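You operate a simulated robot arm through the tools that you are given. There is no shell and no other tool.

You are at the controls of a simulated robot arm. One attempt, no reset.

## Task
Count the purple notes, put them back and clear the display.
Fine: at counter 24, on the small note counter; leave the machine on.

Only the result counts: the job must be done as asked and must still hold three seconds after the hand-in. Knocking over, shifting, dropping, spilling or breaking anything else fails it.

## Robot
A 6-joint arm with a two-finger gripper, on a carriage that runs on a rail from [-161.7, -0.3] to [72.3, 0.1] (x, y) and turns from -187 to 146 degrees about z. Base frame: it is fixed where the carriage stands at the start and does not move with it; the origin is on the floor, on the carriage's upright axis, x ahead of it, y to its left, z up. Readings come in cm, degrees, newtons and seconds.
With the tool pointing down near the work surface it reaches from about 54 to 96 cm from the robot's upright axis, wherever it stands. Its first joint turns from -166.0 to 166.0 degrees. Places, roughly: green start key [90, -50, 80]; red clear key [80, -50, 80]; slot of the small note counter [80, -60, 80]; small note counter [80, -50, 80]; small note counter switch [70, -50, 80]. Payload 2.54 kg.
The TCP is the grasp point between the finger pads, 2.3 cm short of the fingertips. In the tool frame z runs along the fingers and y along their closing line. The gripper opens to 12.6 cm; its body begins 8.2 cm behind the TCP.
Orientation is that of the tool frame in the base frame, as [roll, pitch, yaw] about the fixed x, y, z axes, in that order (R = Rz(yaw) Ry(pitch) Rx(roll)). With the fingers straight down and closing along the base's y, the tool's x points along the base's -x, its y along +y and its z along -z.

## Interface
- The arm moves only by the tool nudge_tool. Its argument "motion" is a list of rows, each an object of numbers (a shift or turn left out is 0, a gripper value left out holds the last): "tx", "ty", "tz": the shift along the tool's x, y, z in cm; "ax", "ay", "az": the turn, a rotation vector about the tool's x, y, z in rad. In form: [{"tx": .., "ty": .., "tz": .., "ax": .., "ay": .., "az": ..}, ...]. A call has 1 to 20 rows; each row shifts and turns the commanded pose from where the row before left it, along the tool's axes as they then stand. "claw" is the opening, from 0 (shut) to 1 (fully open), set as the call begins (left out, the last holds). A row lasts 0.2 s, in which the tool goes at most 5 cm and 8.6 degrees; a call with a longer step from one row to the next is refused whole, and so is a gripper value outside its range. A pose out of reach is approached as far as the arm can. The call stops where the force on the tool passes 40 N (or 10 N more than at its start, if that is more) or the arm is blocked; 0.2 s more then pass. The fingers move at their own pace (about 8.42 cm/s each) and stop on an object; they squeeze with about 25 N. The grip force told is the motor's: it shows also when the fingers shut on nothing. Time passes only in rows, and 0.2 s behind the last, so rows that do not move let the fingers close. It gives the time, the measured TCP pose, the force on the tool (base axes), the opening and the grip force at its end, in the units of the frame above (readings bear some noise), with the torque about the TCP (base axes, N m) and any sound that the robot's microphone picked up.
- Cameras (640 x 400 px; columns grow to the right, rows downward): "scene" is now at [4.9, 13.99, 158.56]; the picture's right is [-0.66, -0.75, 0.00], its down [-0.34, 0.30, -0.89] and it looks along [0.67, -0.59, -0.46] (base axes); focal length 280 px, centre (320, 200). "wrist" rides on the gripper at [8.2, 1.4, -12.2] in the tool frame; the picture's right is [-0.17, 0.99, 0.00], its down [-0.79, -0.13, -0.60] and it looks along [-0.59, -0.10, 0.80] (tool axes); focal length 243 px, centre (320, 200). There is no depth. A picture from a camera that has moved, and an enlarged one, comes with that camera's place and axes in the base frame and with its lens.
- get_image(camera): a new picture of that camera. It takes no simulated time.
- raise_lower(by): moves the trunk up (or, below 0, down) by that many cm; the arm and the scene camera ride with it, the base frame stays. It gives what a move gives, with no picture.
- base_move(legs): drives the robot by 1 to 6 legs, each [ahead, left, turn to the left] in cm, cm and degrees, along the robot's own axes; the way and the turn of a leg run together, so that a leg with both is an arc; at most 150 cm and 180 degrees a leg. The arm and the cameras ride along, it lands a little off, and it stops where it bumps. It keeps to its track: a leg is cut to what the track allows. It gives what a move gives.
- head_to(pan, tilt): turns the head with the scene camera to pan (to the left, within 120 degrees either way) and tilt (down, from -29 to 69), counted from straight ahead of the robot. It gives what a move gives.
- enlarge(camera, box): a new picture of the part [left, top, right, bottom] of that camera's present view, enlarged. It takes no simulated time.
- close_job(): hands the job in; it is judged then, once.

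Nothing tells you exact positions but the pictures and the camera data. Unless the task says otherwise, let go and move clear before handing in.

The tools are called after "Emit:" by a JSON object that holds its "fn" and its "kwargs". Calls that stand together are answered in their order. nudge_tool: Moves the arm, as the interface text tells. Its arguments: {"type":"object","properties":{"motion":{"type":"array"},"claw":{"type":"number"}},"required":["motion"]} The other tools are called the same way: raise_lower (by) moves the trunk up or down; base_move (legs) drives the base; head_to (pan, tilt) turns the head that bears the scene camera; get_image (camera) takes a picture; enlarge (camera, box) takes an enlarged picture of a part of a camera's view; close_job () hands the job in.

At the start:

```text
time: 0.0
eef_pos: [43.82, -8.15, 109.63]
orientation: [180.0, 0.0, -180.0]
contact_force: [0.2, 0.7, -0.4]
torque: [0.0, 0.02, 0.0]
opening: 12.6
grasp_force: 0.1
trunk travel left (down, up): [-37.5, 11.5]
robot x, y, heading: [-0.37, 0.35, -0.0]
head pan, tilt (commanded): [-47.4, 49.5]
```

scene: 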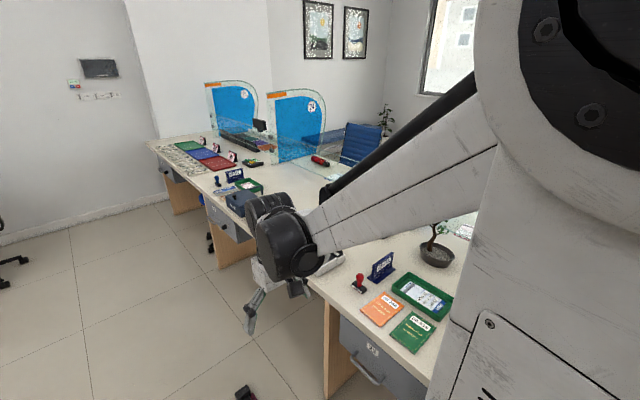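
wrist: 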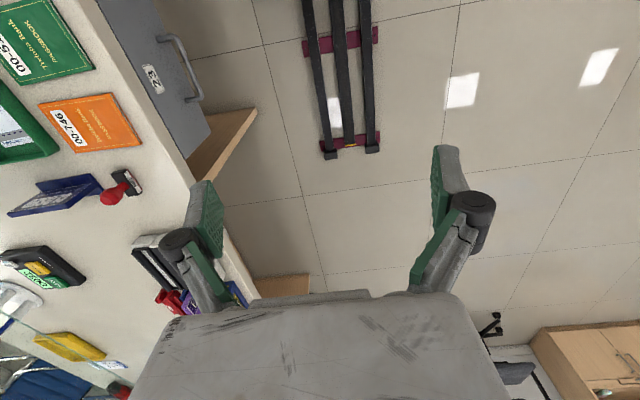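

I see a bank counter running along the robot's right side with coloured items; the arm blocks part of the view. I'll take close looks before moving.

Emit:
{"fn": "enlarge", "kwargs": {"camera": "scene", "box": [140, 70, 460, 270]}}

Emit:
{"fn": "enlarge", "kwargs": {"camera": "wrist", "box": [0, 160, 320, 400]}}

```text
2.00 times, centred on (300, 170) of scene
camera zoom: at [4.9, 13.99, 158.56], right [-0.66, -0.75, 0.0], down [-0.34, 0.3, -0.89], along [0.67, -0.59, -0.46], focal length 560 px, centre (360, 260)
```

zoom: 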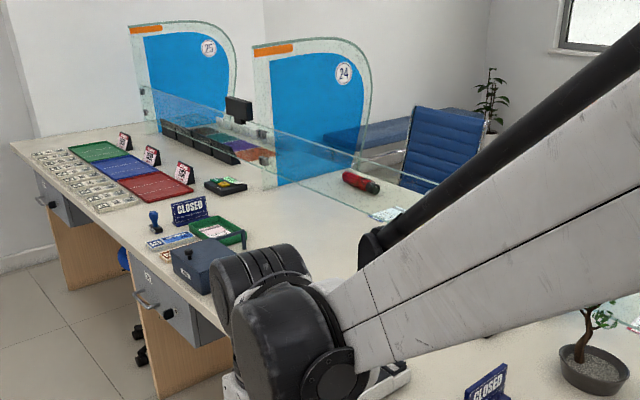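

```text
1.67 times, centred on (160, 280) of wrist
camera zoom: at [35.52, -6.86, 121.66], right [0.17, 0.99, 0.0], down [0.79, -0.13, 0.6], along [0.59, -0.1, -0.8], focal length 404 px, centre (587, 67)
```

zoom: 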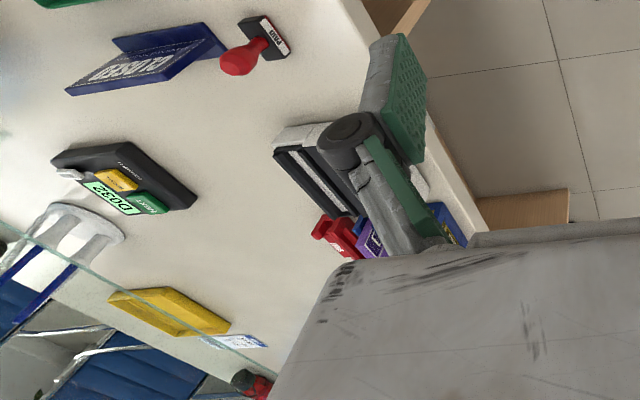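

The note counter is hidden behind the gripper near [80, -50, 80]. I'll swing the arm to the left, over the free floor, to clear the view.

Emit:
{"fn": "nudge_tool", "kwargs": {"motion": [{"ty": 4}, {"ty": 4}, {"ty": 4}, {"ty": 4}, {"ty": 4}, {"ty": 4}, {"ty": 4}, {"ty": 4}]}}

Emit:
{"fn": "get_image", "kwargs": {"camera": "scene"}}

Emit:
{"fn": "get_image", "kwargs": {"camera": "wrist"}}

```text
time: 1.8
eef_pos: [43.71, 23.9, 109.5]
orientation: [180.0, 0.1, -180.0]
contact_force: [-0.1, -0.4, 0.1]
torque: [0.03, -0.01, 0.03]
opening: 12.61
grasp_force: 0.0
trunk travel left (down, up): [-37.5, 11.5]
robot x, y, heading: [0.07, -0.26, -0.3]
head pan, tilt (commanded): [-47.4, 49.5]
```

```text
taken
camera scene: at [4.26, 13.73, 157.46], right [-0.71, -0.7, 0.0], down [-0.39, 0.4, -0.83], along [0.58, -0.59, -0.56], focal length 280 px, centre (320, 200)
```

scene: 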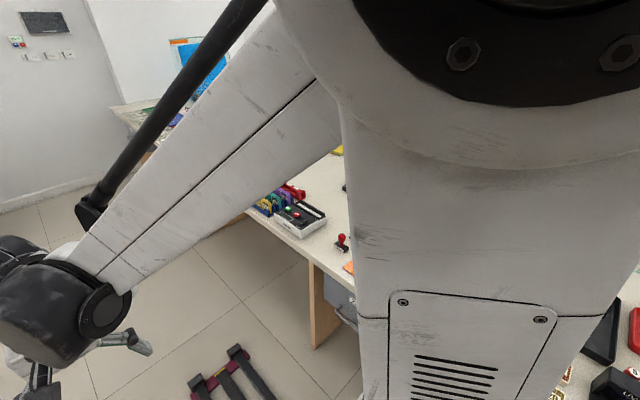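

```text
taken
camera wrist: at [35.4, 25.22, 121.64], right [0.17, 0.99, 0.0], down [0.79, -0.13, 0.6], along [0.59, -0.1, -0.8], focal length 243 px, centre (320, 200)
```

wrist: 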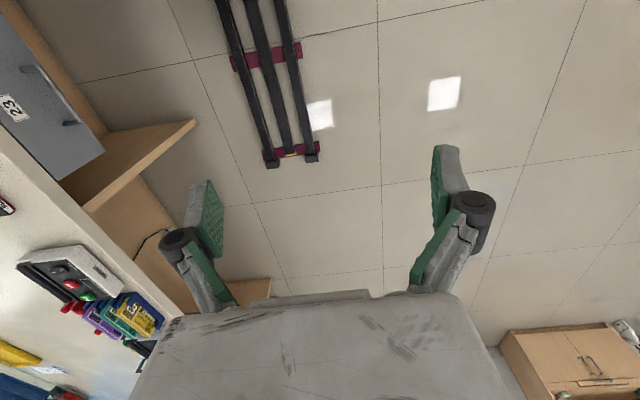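

The note counter is now visible in both views, with coloured items beside it. I'll enlarge.

Emit:
{"fn": "enlarge", "kwargs": {"camera": "scene", "box": [220, 160, 360, 248]}}

Emit:
{"fn": "enlarge", "kwargs": {"camera": "wrist", "box": [0, 225, 200, 350]}}

```text
4.55 times, centred on (290, 204) of scene
camera zoom: at [4.26, 13.73, 157.46], right [-0.71, -0.7, 0.0], down [-0.39, 0.4, -0.83], along [0.58, -0.59, -0.56], focal length 1273 px, centre (456, 182)
```

zoom: 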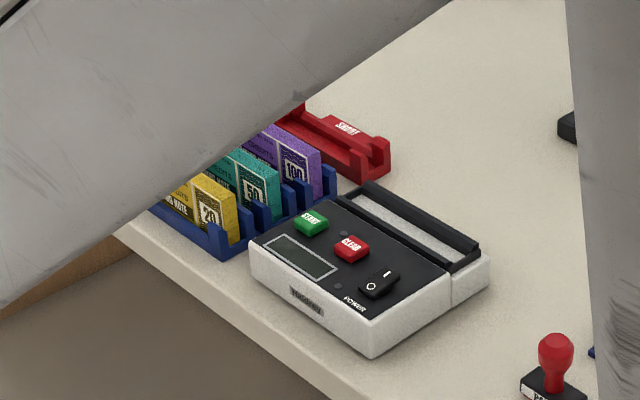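

```text
3.20 times, centred on (100, 288) of wrist
camera zoom: at [35.4, 25.22, 121.64], right [0.17, 0.99, 0.0], down [0.79, -0.13, 0.6], along [0.59, -0.1, -0.8], focal length 776 px, centre (1024, -80)
```

zoom: 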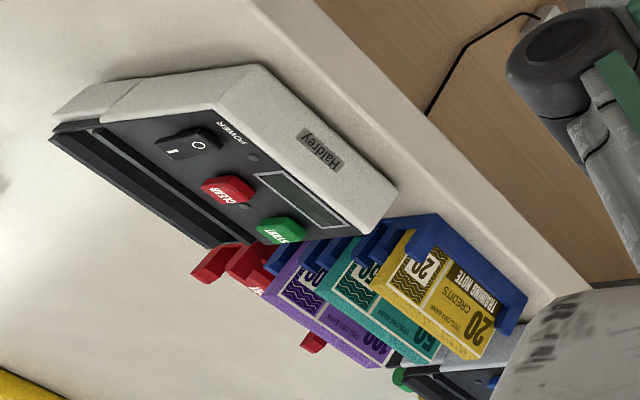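

I see the Haldrey note counter (power rocker, red clear, green start, slot at the back) with yellow, teal and purple notes in blue stands beyond it. I'll bring the wrist camera above it at a safe height for a better look.

Emit:
{"fn": "nudge_tool", "kwargs": {"motion": [{"ty": -4, "tz": -0.5}, {"ty": -4, "tz": -0.5}, {"ty": -4, "tz": -0.5}, {"ty": -4, "tz": -0.5}, {"ty": -4, "tz": -0.5}, {"ty": -4, "tz": -0.5}, {"ty": -4}, {"ty": -4}, {"ty": -4, "tx": -1}, {"ty": -4, "tx": -1}, {"ty": -4, "tx": -1}, {"ty": -4, "tx": -1}, {"ty": -4, "tx": -1}, {"ty": -4, "tx": -1}, {"ty": -4, "tx": -1}, {"ty": -4, "tx": -1}]}}

Emit:
{"fn": "get_image", "kwargs": {"camera": "wrist"}}

Emit:
{"fn": "get_image", "kwargs": {"camera": "scene"}}

```text
time: 5.2
eef_pos: [51.67, -40.32, 112.74]
orientation: [180.0, 0.0, 180.0]
contact_force: [-0.3, -0.2, 0.3]
torque: [0.03, -0.01, -0.04]
opening: 12.6
grasp_force: 0.1
trunk travel left (down, up): [-37.5, 11.5]
robot x, y, heading: [0.37, 0.24, -0.1]
head pan, tilt (commanded): [-47.4, 49.5]
```

```text
taken
camera wrist: at [43.5, -39.06, 124.85], right [0.17, 0.99, 0.0], down [0.79, -0.13, 0.6], along [0.59, -0.1, -0.8], focal length 243 px, centre (320, 200)
```

wrist: 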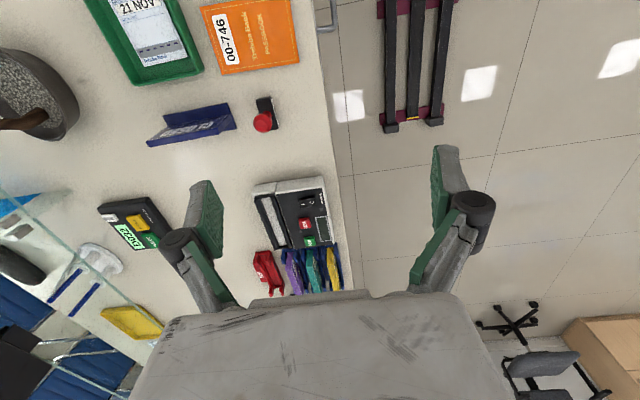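

```text
taken
camera scene: at [3.28, 14.33, 155.21], right [-0.74, -0.68, 0.0], down [-0.52, 0.56, -0.65], along [0.44, -0.48, -0.76], focal length 280 px, centre (320, 200)
```

scene: 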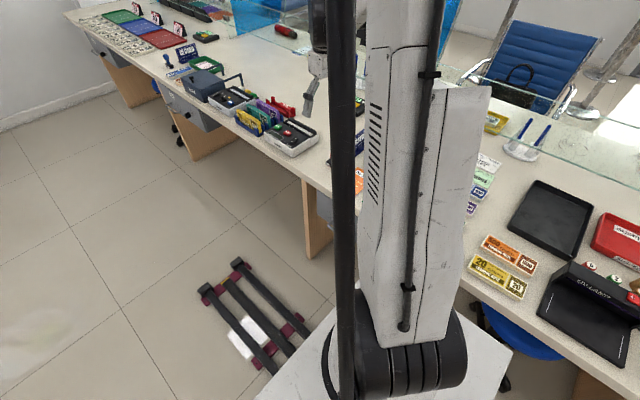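

Two similar machines seem to stand past each other along the desk. I'll zoom on them in both views.

Emit:
{"fn": "enlarge", "kwargs": {"camera": "scene", "box": [150, 40, 340, 160]}}

Emit:
{"fn": "enlarge", "kwargs": {"camera": "wrist", "box": [230, 160, 370, 310]}}

Emit:
{"fn": "enlarge", "kwargs": {"camera": "scene", "box": [460, 100, 640, 370]}}

```text
3.33 times, centred on (245, 100) of scene
camera zoom: at [3.28, 14.33, 155.21], right [-0.74, -0.68, 0.0], down [-0.52, 0.56, -0.65], along [0.44, -0.48, -0.76], focal length 933 px, centre (570, 533)
```

zoom: 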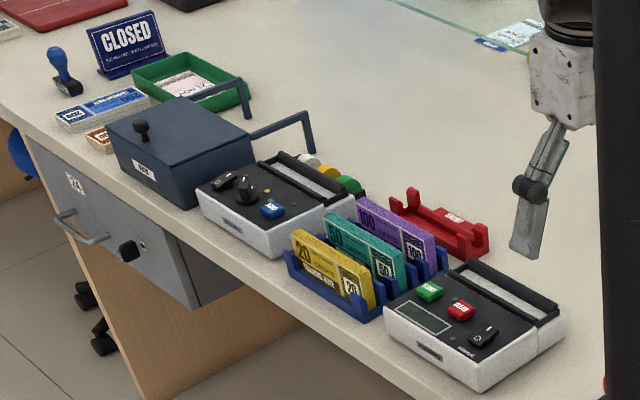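

```text
2.67 times, centred on (300, 235) of wrist
camera zoom: at [43.5, -39.06, 124.85], right [0.17, 0.99, 0.0], down [0.79, -0.13, 0.6], along [0.59, -0.1, -0.8], focal length 647 px, centre (373, 107)
```

zoom: 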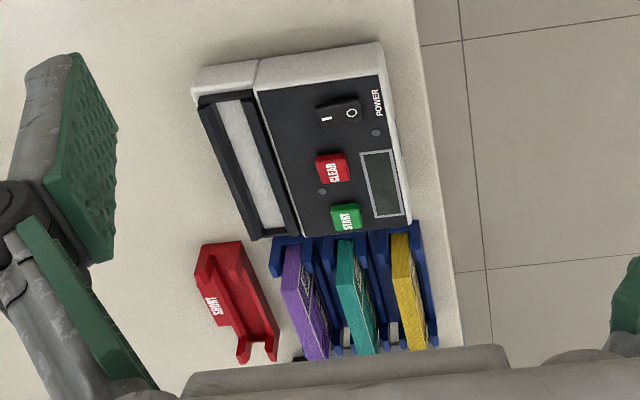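

```text
1.48 times, centred on (550, 235) of scene
camera zoom: at [3.28, 14.33, 155.21], right [-0.74, -0.68, 0.0], down [-0.52, 0.56, -0.65], along [0.44, -0.48, -0.76], focal length 415 px, centre (-21, 148)
```

zoom: 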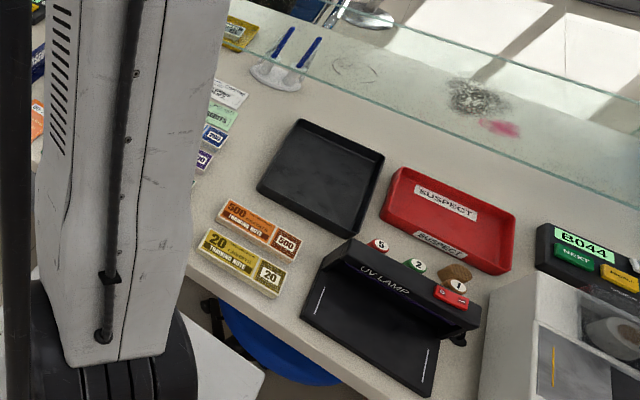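

The task machine is the Haldrey at about x 80, y -50, with the purple notes in the stand at about [95, -55]. I'll drive ahead so that everything lies within reach, keeping the arm high.

Emit:
{"fn": "base_move", "kwargs": {"legs": [[33, 0, 0]]}}

Emit:
{"fn": "get_image", "kwargs": {"camera": "scene"}}

Emit:
{"fn": "get_image", "kwargs": {"camera": "wrist"}}

```text
time: 7.4
eef_pos: [84.79, -40.3, 112.88]
orientation: [180.0, 0.0, 179.7]
contact_force: [0.3, 0.0, 0.5]
torque: [0.03, 0.03, 0.02]
opening: 12.62
grasp_force: 0.1
trunk travel left (down, up): [-37.5, 11.5]
robot x, y, heading: [32.85, 0.22, 0.0]
head pan, tilt (commanded): [-47.4, 49.5]
```

```text
taken
camera scene: at [36.4, 14.38, 155.21], right [-0.74, -0.68, 0.0], down [-0.51, 0.56, -0.65], along [0.44, -0.48, -0.76], focal length 280 px, centre (320, 200)
```

scene: 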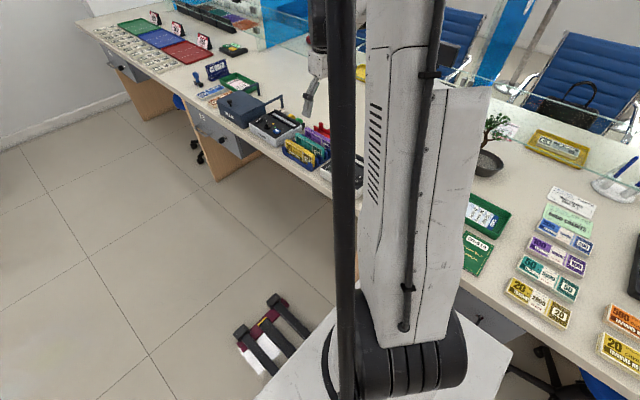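

```text
taken
camera wrist: at [76.48, -39.05, 124.85], right [0.17, 0.99, 0.0], down [0.79, -0.14, 0.6], along [0.59, -0.1, -0.8], focal length 243 px, centre (320, 200)
```

wrist: 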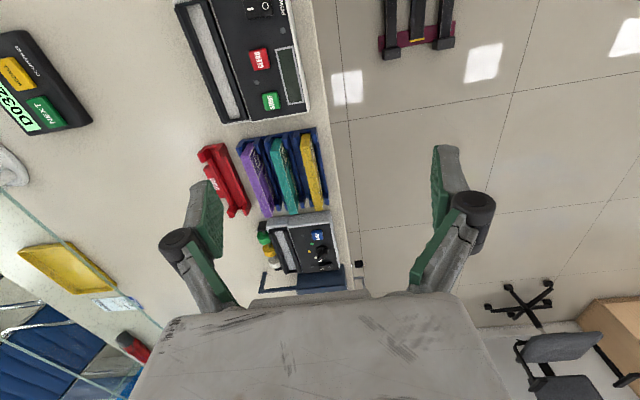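

The wrist camera looks straight through the grasp point, so I'll use it as the main guide. I'll zoom on the note stand and on the machine.

Emit:
{"fn": "enlarge", "kwargs": {"camera": "wrist", "box": [190, 120, 350, 220]}}

Emit:
{"fn": "enlarge", "kwargs": {"camera": "wrist", "box": [160, 0, 340, 125]}}

Emit:
{"fn": "enlarge", "kwargs": {"camera": "scene", "box": [200, 60, 380, 200]}}

```text
4.00 times, centred on (270, 170) of wrist
camera zoom: at [76.48, -39.05, 124.85], right [0.17, 0.99, 0.0], down [0.79, -0.14, 0.6], along [0.59, -0.1, -0.8], focal length 970 px, centre (520, 320)
```

zoom: 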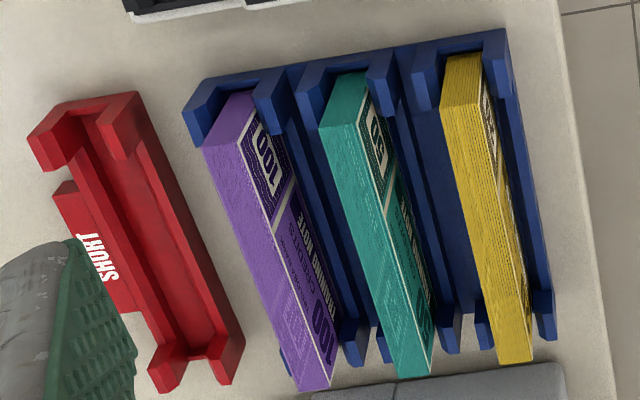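

```text
3.20 times, centred on (250, 62) of wrist
camera zoom: at [76.48, -39.05, 124.85], right [0.17, 0.99, 0.0], down [0.79, -0.14, 0.6], along [0.59, -0.1, -0.8], focal length 776 px, centre (544, 640)
```

zoom: 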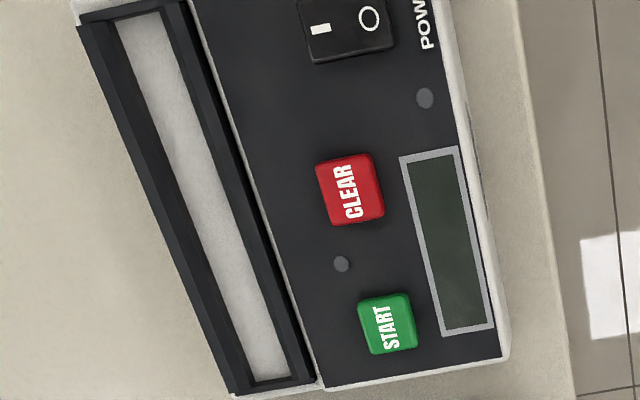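

```text
2.86 times, centred on (290, 130) of scene
camera zoom: at [36.4, 14.38, 155.21], right [-0.74, -0.68, 0.0], down [-0.51, 0.56, -0.65], along [0.44, -0.48, -0.76], focal length 800 px, centre (406, 400)
```

zoom: 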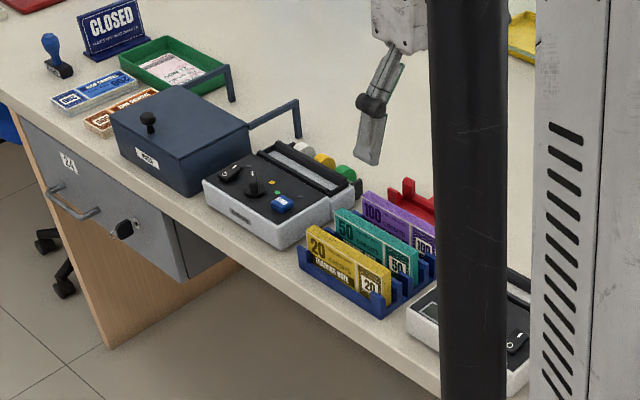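

I triangulated the keys: CLEAR near [79.6, -48.6, 83.8], START near [85.7, -48.6], rocker near [74, -47], slot centre near [79.8, -56]. I'll move over the purple notes, still high, for a closer look.

Emit:
{"fn": "nudge_tool", "kwargs": {"motion": [{"ty": -3}, {"ty": -3}, {"ty": -3, "tz": 1}, {"ty": -3, "tz": 1}, {"ty": -2, "tz": 1}, {"tz": 2}, {"tz": 2}]}}

Emit:
{"fn": "get_image", "kwargs": {"camera": "wrist"}}

Emit:
{"fn": "enlarge", "kwargs": {"camera": "wrist", "box": [240, 50, 420, 230]}}

```text
time: 9.0
eef_pos: [84.7, -54.28, 105.85]
orientation: [180.0, 0.0, 179.8]
contact_force: [0.4, 0.0, 0.4]
torque: [0.01, -0.01, 0.0]
opening: 12.59
grasp_force: 0.1
trunk travel left (down, up): [-37.5, 11.5]
robot x, y, heading: [33.26, 0.17, -0.2]
head pan, tilt (commanded): [-47.4, 49.5]
```

```text
taken
camera wrist: at [76.48, -53.01, 117.84], right [0.17, 0.99, 0.0], down [0.79, -0.13, 0.6], along [0.59, -0.1, -0.8], focal length 243 px, centre (320, 200)
```

wrist: 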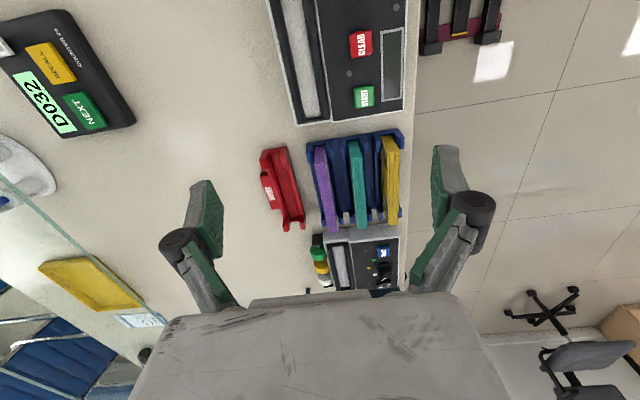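

```text
2.22 times, centred on (330, 140) of wrist
camera zoom: at [76.48, -53.01, 117.84], right [0.17, 0.99, 0.0], down [0.79, -0.13, 0.6], along [0.59, -0.1, -0.8], focal length 539 px, centre (298, 333)
```

zoom: 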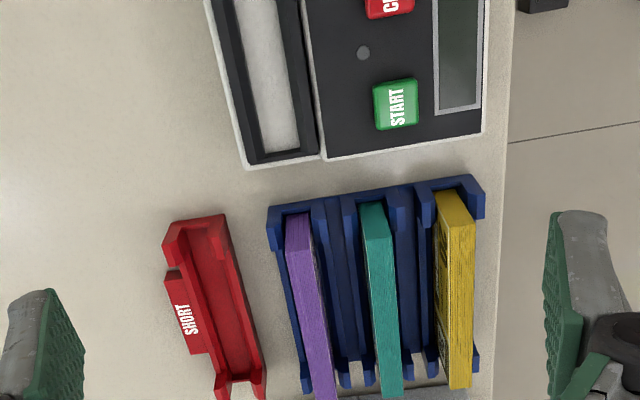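

I'll zoom further on the purple bundle to find its top edge, end faces and thickness.

Emit:
{"fn": "enlarge", "kwargs": {"camera": "wrist", "box": [300, 120, 420, 240]}}

Emit:
{"fn": "enlarge", "kwargs": {"camera": "scene", "box": [270, 100, 340, 180]}}

```text
3.33 times, centred on (360, 180) of wrist
camera zoom: at [76.48, -53.01, 117.84], right [0.17, 0.99, 0.0], down [0.79, -0.13, 0.6], along [0.59, -0.1, -0.8], focal length 809 px, centre (187, 267)
```

zoom: 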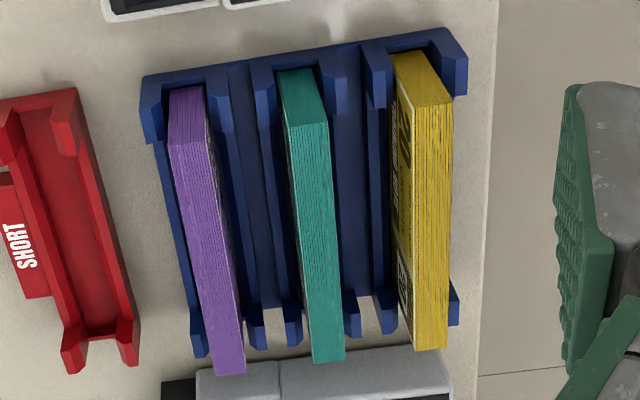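

```text
5.00 times, centred on (305, 140) of scene
camera zoom: at [36.38, 14.4, 155.21], right [-0.74, -0.68, 0.0], down [-0.51, 0.56, -0.65], along [0.44, -0.48, -0.76], focal length 1400 px, centre (395, 500)
```

zoom: 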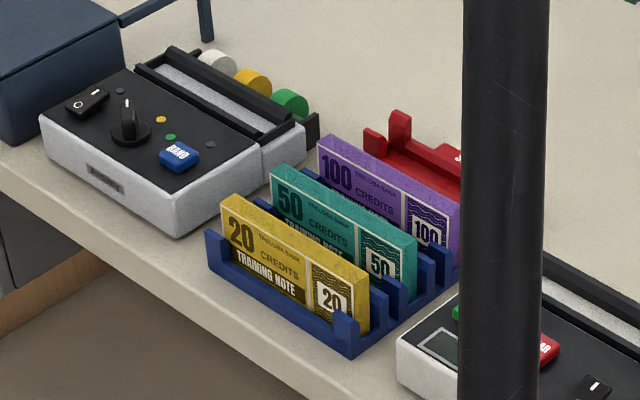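

The purple bundle stands at about [101, -55.8], top near z 85, about 1.6 cm thick and 14 cm long, parallel to the slot. First I'll shut the fingers and go over the power rocker to see its state.

Emit:
{"fn": "nudge_tool", "kwargs": {"motion": [{"tx": 3, "ty": 2}, {"tx": 3, "ty": 2}, {"tx": 3, "ty": 2}, {"tx": 1.8, "ty": 1.3, "tz": 2}, {"tz": 2}, {"tz": 2}], "claw": 0}}

Emit:
{"fn": "get_image", "kwargs": {"camera": "wrist"}}

Emit:
{"fn": "enlarge", "kwargs": {"camera": "wrist", "box": [240, 60, 400, 200]}}

```text
time: 10.4
eef_pos: [73.85, -47.15, 99.83]
orientation: [180.0, -0.1, 179.9]
contact_force: [0.3, -0.9, -1.1]
torque: [-0.01, 0.0, 0.02]
opening: 0.0
grasp_force: 25.6
trunk travel left (down, up): [-37.5, 11.5]
robot x, y, heading: [32.85, 0.38, -0.5]
head pan, tilt (commanded): [-47.4, 49.5]
```

```text
taken
camera wrist: at [65.69, -45.81, 111.88], right [0.17, 0.99, 0.0], down [0.79, -0.13, 0.6], along [0.59, -0.1, -0.8], focal length 243 px, centre (320, 200)
```

wrist: 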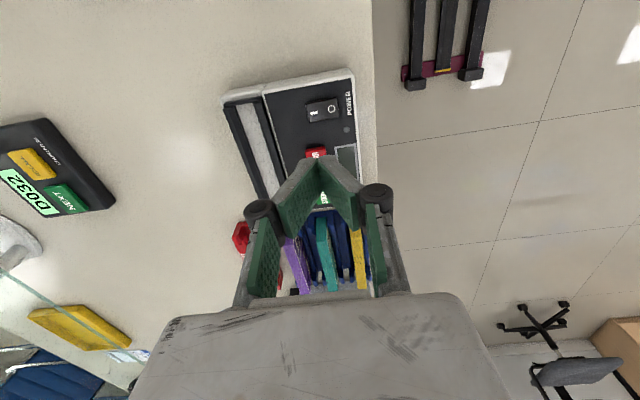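

```text
2.86 times, centred on (320, 130) of wrist
camera zoom: at [65.69, -45.81, 111.88], right [0.17, 0.99, 0.0], down [0.79, -0.13, 0.6], along [0.59, -0.1, -0.8], focal length 693 px, centre (320, 400)
```

zoom: 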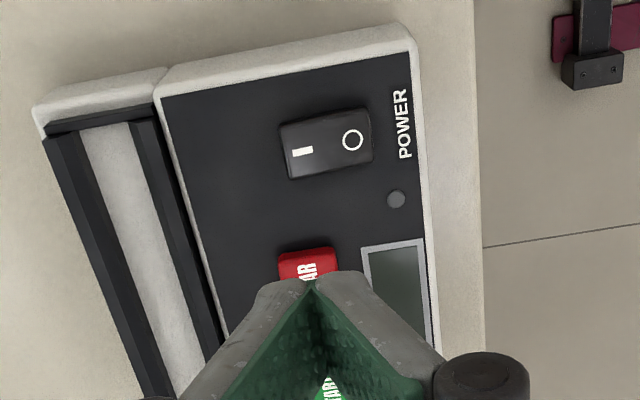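

The fingers meet in a V at the tips when shut. I'll zoom on the rocker and the lamp to tell whether the machine is off.

Emit:
{"fn": "enlarge", "kwargs": {"camera": "wrist", "box": [295, 80, 365, 140]}}

Emit:
{"fn": "enlarge", "kwargs": {"camera": "scene", "box": [290, 120, 400, 220]}}

```text
6.67 times, centred on (330, 110) of wrist
camera zoom: at [65.69, -45.81, 111.88], right [0.17, 0.99, 0.0], down [0.79, -0.13, 0.6], along [0.59, -0.1, -0.8], focal length 1618 px, centre (253, 800)
```

zoom: 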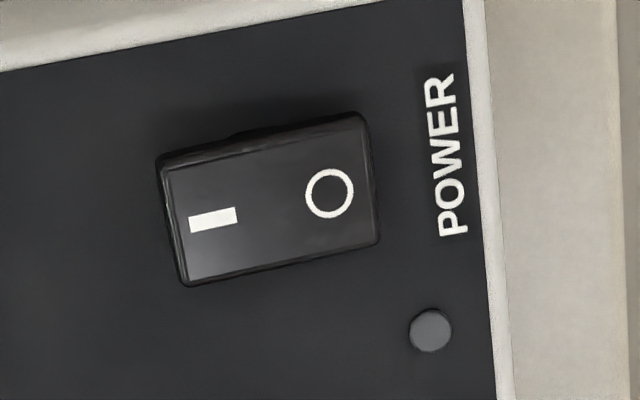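

```text
4.00 times, centred on (345, 170) of scene
camera zoom: at [36.4, 14.37, 155.21], right [-0.74, -0.68, 0.0], down [-0.51, 0.56, -0.65], along [0.44, -0.48, -0.76], focal length 1120 px, centre (220, 320)
```

zoom: 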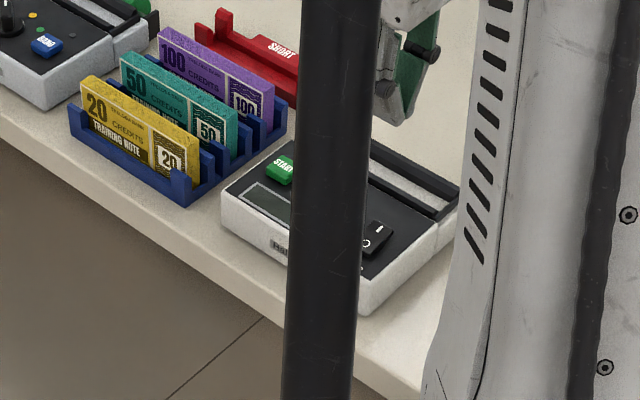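

The rocker's I end stands proud and the lamp and display are dark, so the machine is off. I'll go down over the I side at about [74, -48.1], stopping just above it.

Emit:
{"fn": "nudge_tool", "kwargs": {"motion": [{"ty": -0.95, "tz": 2}, {"tz": 3}, {"tz": 3}, {"tz": 2.5}]}}

Emit:
{"fn": "get_image", "kwargs": {"camera": "wrist"}}

Emit:
{"fn": "enlarge", "kwargs": {"camera": "wrist", "box": [260, 120, 380, 210]}}

```text
time: 11.4
eef_pos: [73.9, -48.11, 89.07]
orientation: [180.0, -0.1, 179.8]
contact_force: [1.0, 0.1, 0.4]
torque: [-0.05, -0.02, 0.02]
opening: 0.0
grasp_force: 25.3
trunk travel left (down, up): [-37.5, 11.5]
robot x, y, heading: [33.19, 0.11, -0.4]
head pan, tilt (commanded): [-47.4, 49.5]
```

```text
taken
camera wrist: at [65.67, -46.72, 101.3], right [0.17, 0.99, 0.0], down [0.79, -0.14, 0.6], along [0.59, -0.1, -0.8], focal length 243 px, centre (320, 200)
```

wrist: 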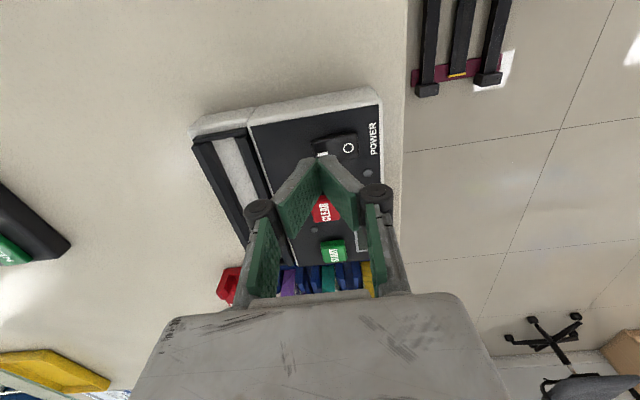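

```text
4.44 times, centred on (320, 165) of wrist
camera zoom: at [65.67, -46.72, 101.3], right [0.17, 0.99, 0.0], down [0.79, -0.14, 0.6], along [0.59, -0.1, -0.8], focal length 1078 px, centre (320, 356)
```

zoom: 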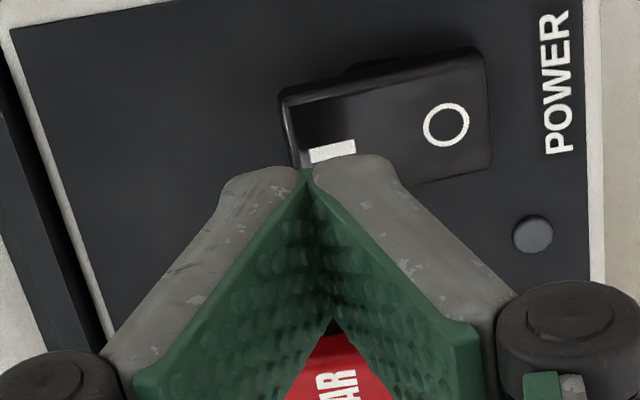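

The fingertips are right over the I mark. I'll press down gently in small steps.

Emit:
{"fn": "nudge_tool", "kwargs": {"motion": [{"tz": 0.5}, {"tz": 0.5}, {"tz": 0.4}, {"tz": 0.3}, {"tz": 0.3}]}}

Emit:
{"fn": "enlarge", "kwargs": {"camera": "wrist", "box": [260, 120, 380, 210]}}

```text
time: 12.6
eef_pos: [73.84, -48.07, 87.29]
orientation: [180.0, 0.0, 179.8]
contact_force: [0.0, 0.2, 0.6]
torque: [-0.01, 0.0, -0.01]
opening: 0.01
grasp_force: 25.2
trunk travel left (down, up): [-37.5, 11.5]
robot x, y, heading: [33.22, 0.54, -0.3]
head pan, tilt (commanded): [-47.4, 49.5]
```

```text
4.44 times, centred on (320, 165) of wrist
camera zoom: at [65.63, -46.77, 99.38], right [0.17, 0.99, 0.0], down [0.79, -0.14, 0.6], along [0.59, -0.1, -0.8], focal length 1078 px, centre (320, 356)
```

zoom: 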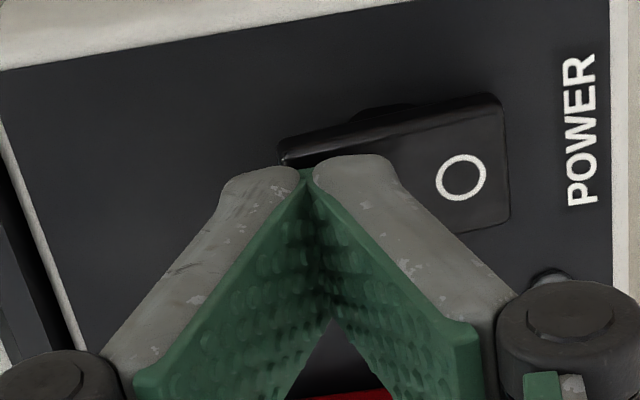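

No contact yet; the tips are at about z 85. I'll keep going down in small steps.

Emit:
{"fn": "nudge_tool", "kwargs": {"motion": [{"tz": 0.25}, {"tz": 0.25}, {"tz": 0.2}, {"tz": 0.2}]}}

Emit:
{"fn": "enlarge", "kwargs": {"camera": "wrist", "box": [260, 120, 380, 210]}}

```text
time: 13.6
eef_pos: [73.64, -48.01, 86.34]
orientation: [-180.0, -0.1, 179.9]
contact_force: [-0.3, -0.7, 0.0]
torque: [0.02, 0.02, -0.02]
opening: 0.01
grasp_force: 25.6
trunk travel left (down, up): [-37.5, 11.5]
robot x, y, heading: [33.39, -0.0, -0.2]
head pan, tilt (commanded): [-47.4, 49.5]
```

```text
4.44 times, centred on (320, 165) of wrist
camera zoom: at [65.59, -46.69, 98.45], right [0.17, 0.99, 0.0], down [0.79, -0.14, 0.6], along [0.59, -0.1, -0.8], focal length 1078 px, centre (320, 356)
```

zoom: 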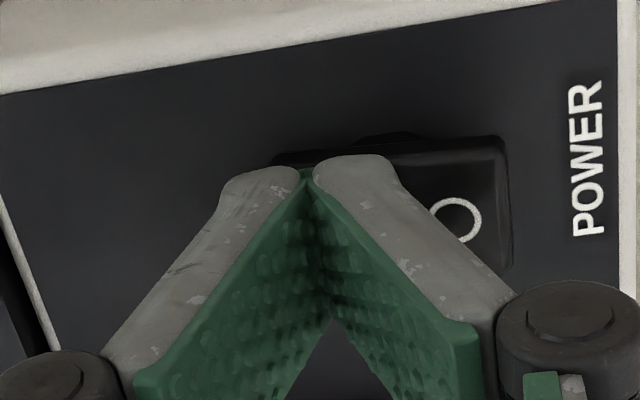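

The rocker looks tilted the other way now, with the O end standing up. I'll lift and look at lamp and display.

Emit:
{"fn": "nudge_tool", "kwargs": {"motion": [{"tz": -1}, {"tz": -3}, {"tz": -3}, {"tz": -3}, {"tz": -3}]}}

Emit:
{"fn": "get_image", "kwargs": {"camera": "wrist"}}

Emit:
{"fn": "enlarge", "kwargs": {"camera": "wrist", "box": [270, 80, 390, 180]}}

Emit:
{"fn": "enlarge", "kwargs": {"camera": "scene", "box": [290, 120, 400, 220]}}

```text
time: 14.8
eef_pos: [73.96, -48.02, 99.31]
orientation: [180.0, 0.0, 179.8]
contact_force: [-0.7, -0.2, -0.4]
torque: [0.0, 0.03, -0.01]
opening: 0.0
grasp_force: 25.1
trunk travel left (down, up): [-37.5, 11.5]
robot x, y, heading: [33.28, 0.11, -0.1]
head pan, tilt (commanded): [-47.4, 49.5]
```

```text
taken
camera wrist: at [65.49, -46.62, 111.38], right [0.17, 0.99, 0.0], down [0.79, -0.14, 0.6], along [0.59, -0.1, -0.8], focal length 243 px, centre (320, 200)
```

wrist: 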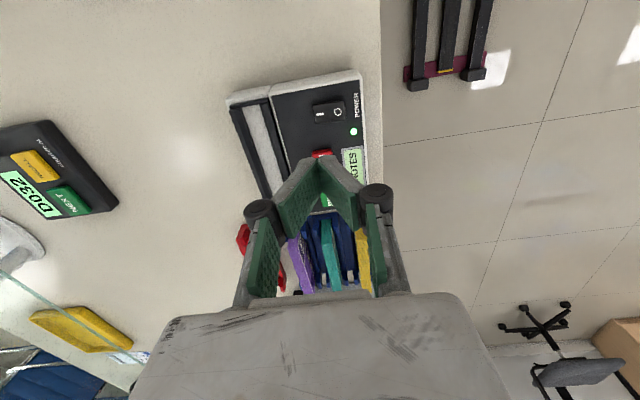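

```text
4.00 times, centred on (330, 130) of wrist
camera zoom: at [65.49, -46.62, 111.38], right [0.17, 0.99, 0.0], down [0.79, -0.14, 0.6], along [0.59, -0.1, -0.8], focal length 970 px, centre (280, 480)
```

zoom: 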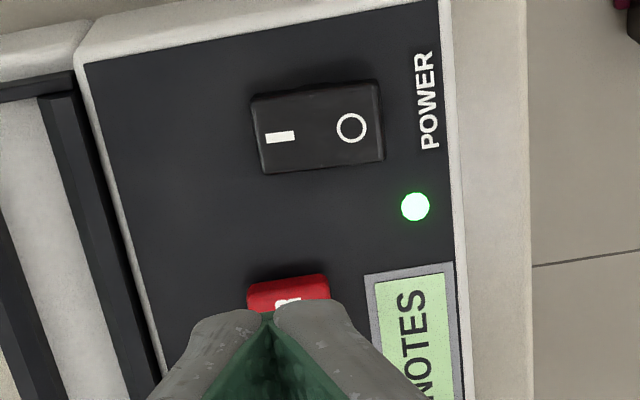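

```text
4.00 times, centred on (345, 170) of scene
camera zoom: at [36.37, 14.38, 155.22], right [-0.74, -0.68, 0.0], down [-0.51, 0.56, -0.65], along [0.44, -0.48, -0.76], focal length 1120 px, centre (220, 320)
```

zoom: 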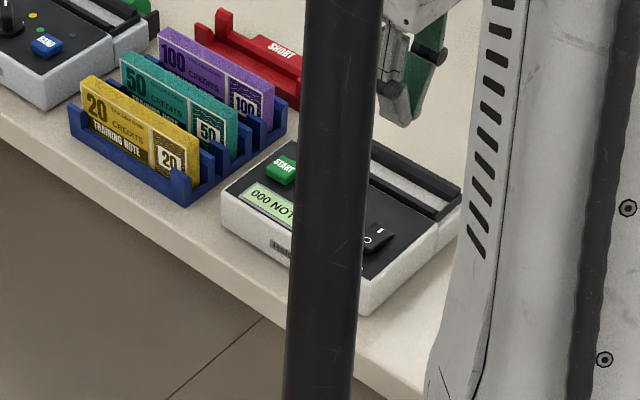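

The machine is on and shows 000 NOTES. Now I'll travel above the purple bundle at about [101, -55.8] with the fingers part open.

Emit:
{"fn": "nudge_tool", "kwargs": {"motion": [{"tx": -3, "ty": -1}, {"tx": -4, "ty": -1}, {"tx": -4, "ty": -1}, {"tx": -4, "ty": -1}, {"tx": -4, "ty": -1}, {"tx": -4, "ty": -1}, {"tx": -4, "ty": -1.3}, {"ty": -0.5}], "claw": 0.4}}

Emit:
{"fn": "get_image", "kwargs": {"camera": "wrist"}}

Emit:
{"fn": "enlarge", "kwargs": {"camera": "wrist", "box": [220, 60, 420, 240]}}

Emit:
{"fn": "enlarge", "kwargs": {"camera": "scene", "box": [240, 60, 350, 180]}}

```text
time: 16.6
eef_pos: [101.04, -56.0, 99.32]
orientation: [180.0, -0.1, 179.8]
contact_force: [-0.4, -0.4, -0.4]
torque: [0.01, 0.04, -0.01]
opening: 5.02
grasp_force: 0.0
trunk travel left (down, up): [-37.5, 11.5]
robot x, y, heading: [33.13, -0.21, 0.0]
head pan, tilt (commanded): [-47.4, 49.5]
```

```text
taken
camera wrist: at [92.73, -54.6, 111.42], right [0.17, 0.99, 0.0], down [0.79, -0.14, 0.6], along [0.59, -0.1, -0.8], focal length 243 px, centre (320, 200)
```

wrist: 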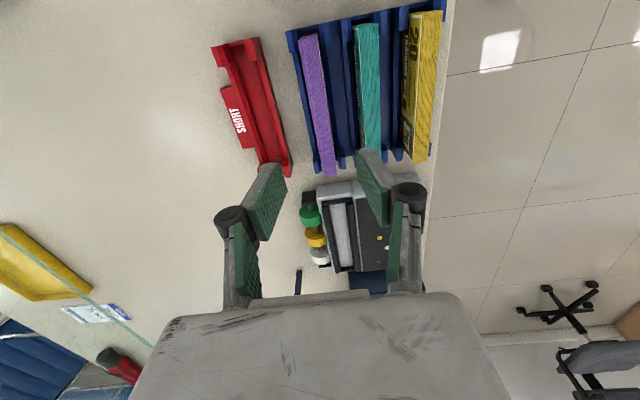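

```text
2.22 times, centred on (320, 150) of wrist
camera zoom: at [92.73, -54.6, 111.42], right [0.17, 0.99, 0.0], down [0.79, -0.14, 0.6], along [0.59, -0.1, -0.8], focal length 539 px, centre (320, 311)
```

zoom: 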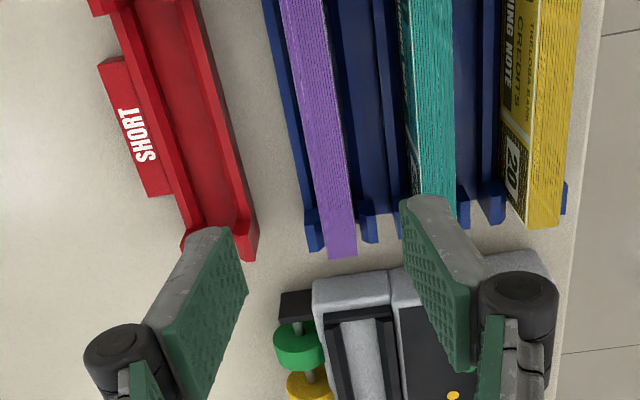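

```text
3.33 times, centred on (295, 120) of scene
camera zoom: at [36.43, 14.36, 155.22], right [-0.74, -0.68, 0.0], down [-0.51, 0.56, -0.65], along [0.44, -0.48, -0.76], focal length 933 px, centre (403, 467)
```

zoom: 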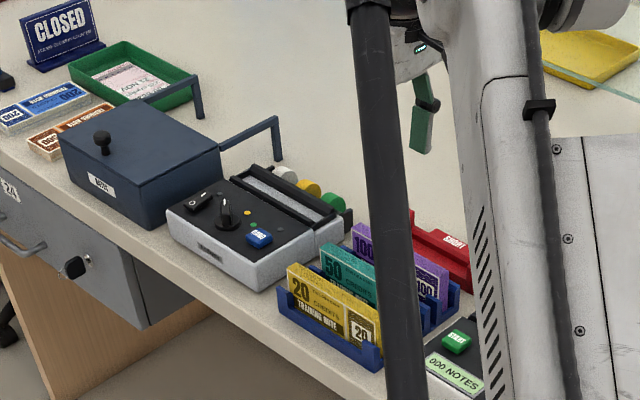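

I place the bundle from x 93.9 to 108.7, centre [101.3, -55.8], top z about 84.8. I'll narrow the fingers to about 3.6 cm and come down to just above it.

Emit:
{"fn": "nudge_tool", "kwargs": {"motion": [{"tx": -0.25, "ty": 0.15}, {"tz": 2}, {"tz": 3}, {"tz": 3}, {"tz": 2}], "claw": 0.285}}

Emit:
{"fn": "get_image", "kwargs": {"camera": "wrist"}}

Emit:
{"fn": "enlarge", "kwargs": {"camera": "wrist", "box": [230, 100, 410, 240]}}

Emit:
{"fn": "enlarge", "kwargs": {"camera": "scene", "box": [280, 80, 400, 180]}}

```text
time: 17.8
eef_pos: [101.09, -55.72, 89.37]
orientation: [180.0, 0.1, 179.8]
contact_force: [0.0, 0.0, -0.9]
torque: [0.0, 0.0, 0.02]
opening: 3.59
grasp_force: 0.1
trunk travel left (down, up): [-37.5, 11.5]
robot x, y, heading: [33.01, -0.28, -0.3]
head pan, tilt (commanded): [-47.4, 49.5]
```

```text
taken
camera wrist: at [92.84, -54.42, 101.4], right [0.17, 0.99, 0.0], down [0.79, -0.13, 0.6], along [0.59, -0.1, -0.8], focal length 243 px, centre (320, 200)
```

wrist: 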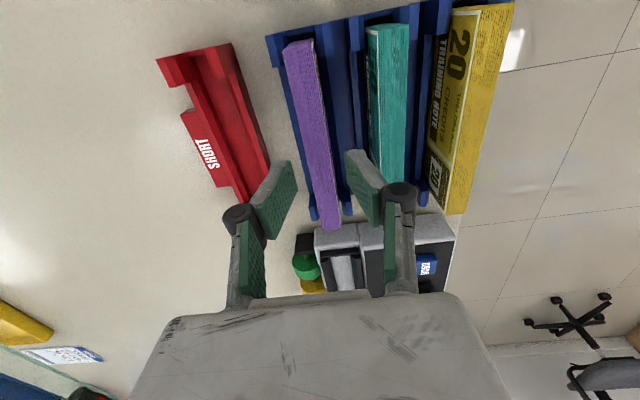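

```text
2.86 times, centred on (320, 170) of wrist
camera zoom: at [92.84, -54.42, 101.4], right [0.17, 0.99, 0.0], down [0.79, -0.13, 0.6], along [0.59, -0.1, -0.8], focal length 693 px, centre (320, 286)
```

zoom: 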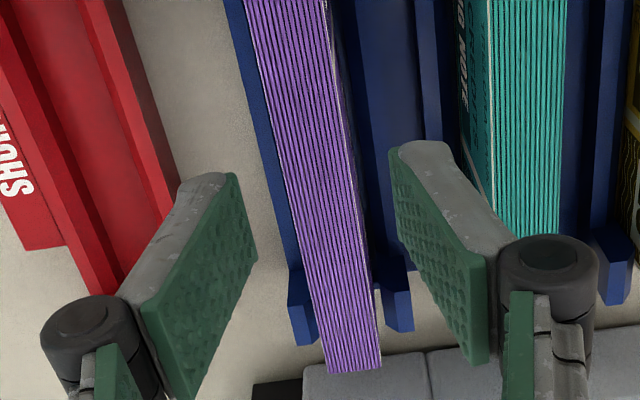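

```text
4.00 times, centred on (340, 130) of scene
camera zoom: at [36.39, 14.38, 155.21], right [-0.74, -0.68, 0.0], down [-0.51, 0.56, -0.65], along [0.44, -0.48, -0.76], focal length 1120 px, centre (240, 480)
```

zoom: 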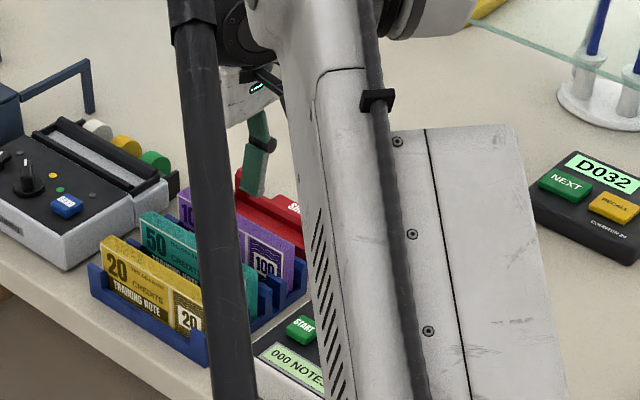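

The pads straddle the purple bundle and clear the teal one. I'll shift 0.15 cm toward the bundle's centre and come down to TCP z about 84.

Emit:
{"fn": "nudge_tool", "kwargs": {"motion": [{"ty": -0.15, "tx": -0.1, "tz": 1}, {"tz": 1.5}, {"tz": 1.5}, {"tz": 1.3}]}}

Emit:
{"fn": "enlarge", "kwargs": {"camera": "wrist", "box": [220, 100, 420, 250]}}

Emit:
{"fn": "enlarge", "kwargs": {"camera": "scene", "box": [280, 80, 400, 180]}}

```text
time: 18.8
eef_pos: [101.32, -55.87, 84.09]
orientation: [-180.0, 0.0, 179.8]
contact_force: [0.8, 0.8, -0.1]
torque: [0.01, -0.01, 0.01]
opening: 3.61
grasp_force: 0.0
trunk travel left (down, up): [-37.5, 11.5]
robot x, y, heading: [33.1, 0.44, -0.6]
head pan, tilt (commanded): [-47.4, 49.5]
```

```text
2.67 times, centred on (320, 175) of wrist
camera zoom: at [93.03, -54.55, 96.18], right [0.17, 0.99, 0.0], down [0.79, -0.13, 0.6], along [0.59, -0.1, -0.8], focal length 647 px, centre (320, 267)
```

zoom: 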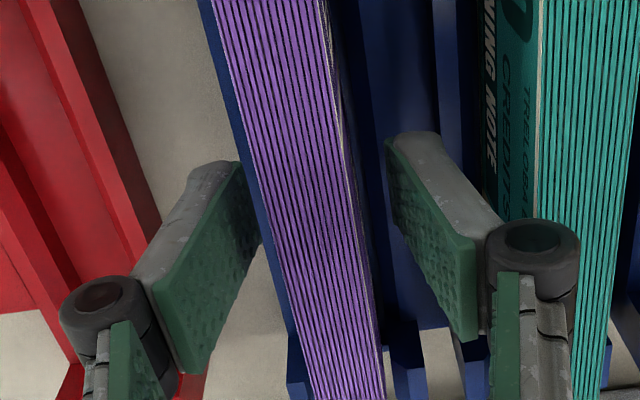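

```text
4.00 times, centred on (340, 130) of scene
camera zoom: at [36.39, 14.39, 155.21], right [-0.74, -0.68, 0.0], down [-0.51, 0.56, -0.65], along [0.44, -0.48, -0.76], focal length 1120 px, centre (240, 480)
```

zoom: 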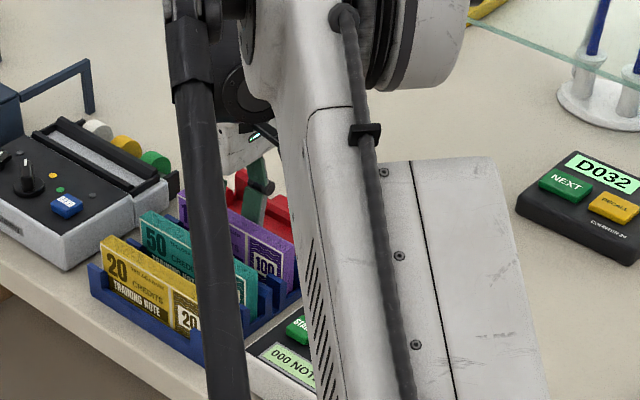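

The fingers straddle the bundle on both sides with room. I'll close on it.

Emit:
{"fn": "nudge_tool", "kwargs": {"motion": [{}, {}, {}, {}], "claw": 0}}

Emit:
{"fn": "enlarge", "kwargs": {"camera": "wrist", "box": [220, 100, 420, 250]}}

```text
time: 19.8
eef_pos: [101.18, -55.9, 84.16]
orientation: [-179.9, 0.0, 179.7]
contact_force: [-0.5, 0.0, 1.3]
torque: [0.0, 0.01, 0.0]
opening: 1.85
grasp_force: 25.6
trunk travel left (down, up): [-37.5, 11.5]
robot x, y, heading: [33.29, -0.17, -0.3]
head pan, tilt (commanded): [-47.4, 49.5]
```

```text
2.67 times, centred on (320, 175) of wrist
camera zoom: at [93.03, -54.55, 96.19], right [0.17, 0.99, 0.0], down [0.79, -0.13, 0.6], along [0.59, -0.1, -0.8], focal length 647 px, centre (320, 267)
```

zoom: 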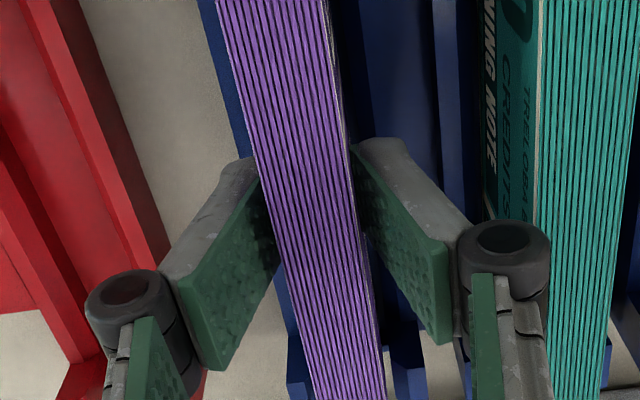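

The bundle is held at 1.85 cm. This pick pose will be my reference for putting it back; I'll lift straight up now.

Emit:
{"fn": "nudge_tool", "kwargs": {"motion": [{"tz": -0.5}, {"tz": -0.5}, {"tz": -1}, {"tz": -1}, {"tz": -2}, {"tz": -2.5}, {"tz": -2.5}]}}

Emit:
{"fn": "get_image", "kwargs": {"camera": "wrist"}}

Emit:
{"fn": "get_image", "kwargs": {"camera": "scene"}}

```text
time: 21.4
eef_pos: [101.13, -55.67, 94.23]
orientation: [-180.0, 0.0, 179.8]
contact_force: [-0.2, -0.9, -1.1]
torque: [-0.03, -0.02, 0.02]
opening: 1.88
grasp_force: 24.5
trunk travel left (down, up): [-37.5, 11.5]
robot x, y, heading: [33.11, -0.2, -0.3]
head pan, tilt (commanded): [-47.4, 49.5]
```

```text
taken
camera wrist: at [92.94, -54.47, 106.24], right [0.17, 0.99, 0.0], down [0.79, -0.14, 0.6], along [0.59, -0.1, -0.8], focal length 243 px, centre (320, 200)
```

wrist: 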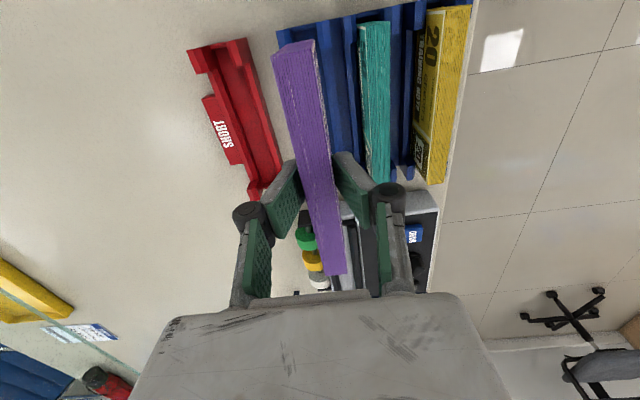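

```text
taken
camera scene: at [36.39, 14.38, 155.22], right [-0.74, -0.68, 0.0], down [-0.51, 0.56, -0.65], along [0.44, -0.48, -0.76], focal length 280 px, centre (320, 200)
```

scene: 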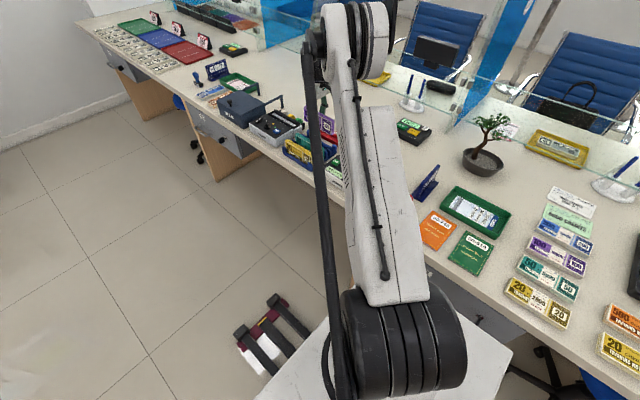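

The bundle is free and level in the grip. I'll zoom to measure how it sits relative to the TCP.

Emit:
{"fn": "enlarge", "kwargs": {"camera": "wrist", "box": [240, 20, 400, 120]}}

Emit:
{"fn": "enlarge", "kwargs": {"camera": "wrist", "box": [240, 190, 400, 290]}}

Emit:
{"fn": "enlarge", "kwargs": {"camera": "scene", "box": [270, 70, 370, 190]}}

```text
4.00 times, centred on (320, 70) of wrist
camera zoom: at [92.94, -54.47, 106.24], right [0.17, 0.99, 0.0], down [0.79, -0.14, 0.6], along [0.59, -0.1, -0.8], focal length 970 px, centre (320, 720)
```

zoom: 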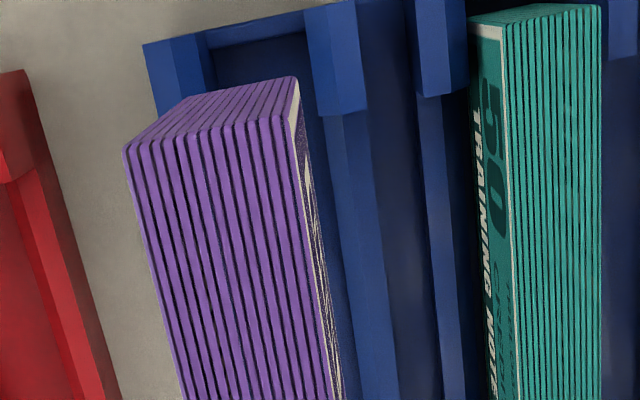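

```text
4.00 times, centred on (320, 240) of wrist
camera zoom: at [92.94, -54.47, 106.24], right [0.17, 0.99, 0.0], down [0.79, -0.14, 0.6], along [0.59, -0.1, -0.8], focal length 970 px, centre (320, 40)
```

zoom: 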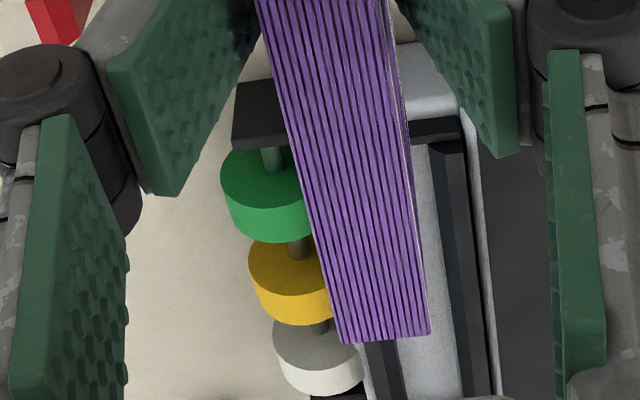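

```text
3.33 times, centred on (320, 130) of scene
camera zoom: at [36.39, 14.38, 155.22], right [-0.74, -0.68, 0.0], down [-0.51, 0.56, -0.65], along [0.44, -0.48, -0.76], focal length 933 px, centre (320, 433)
```

zoom: 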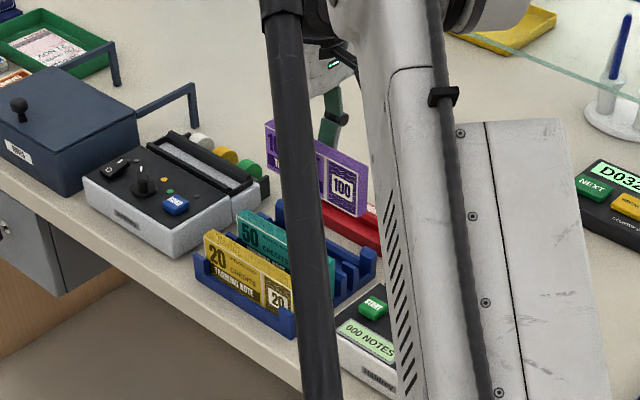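

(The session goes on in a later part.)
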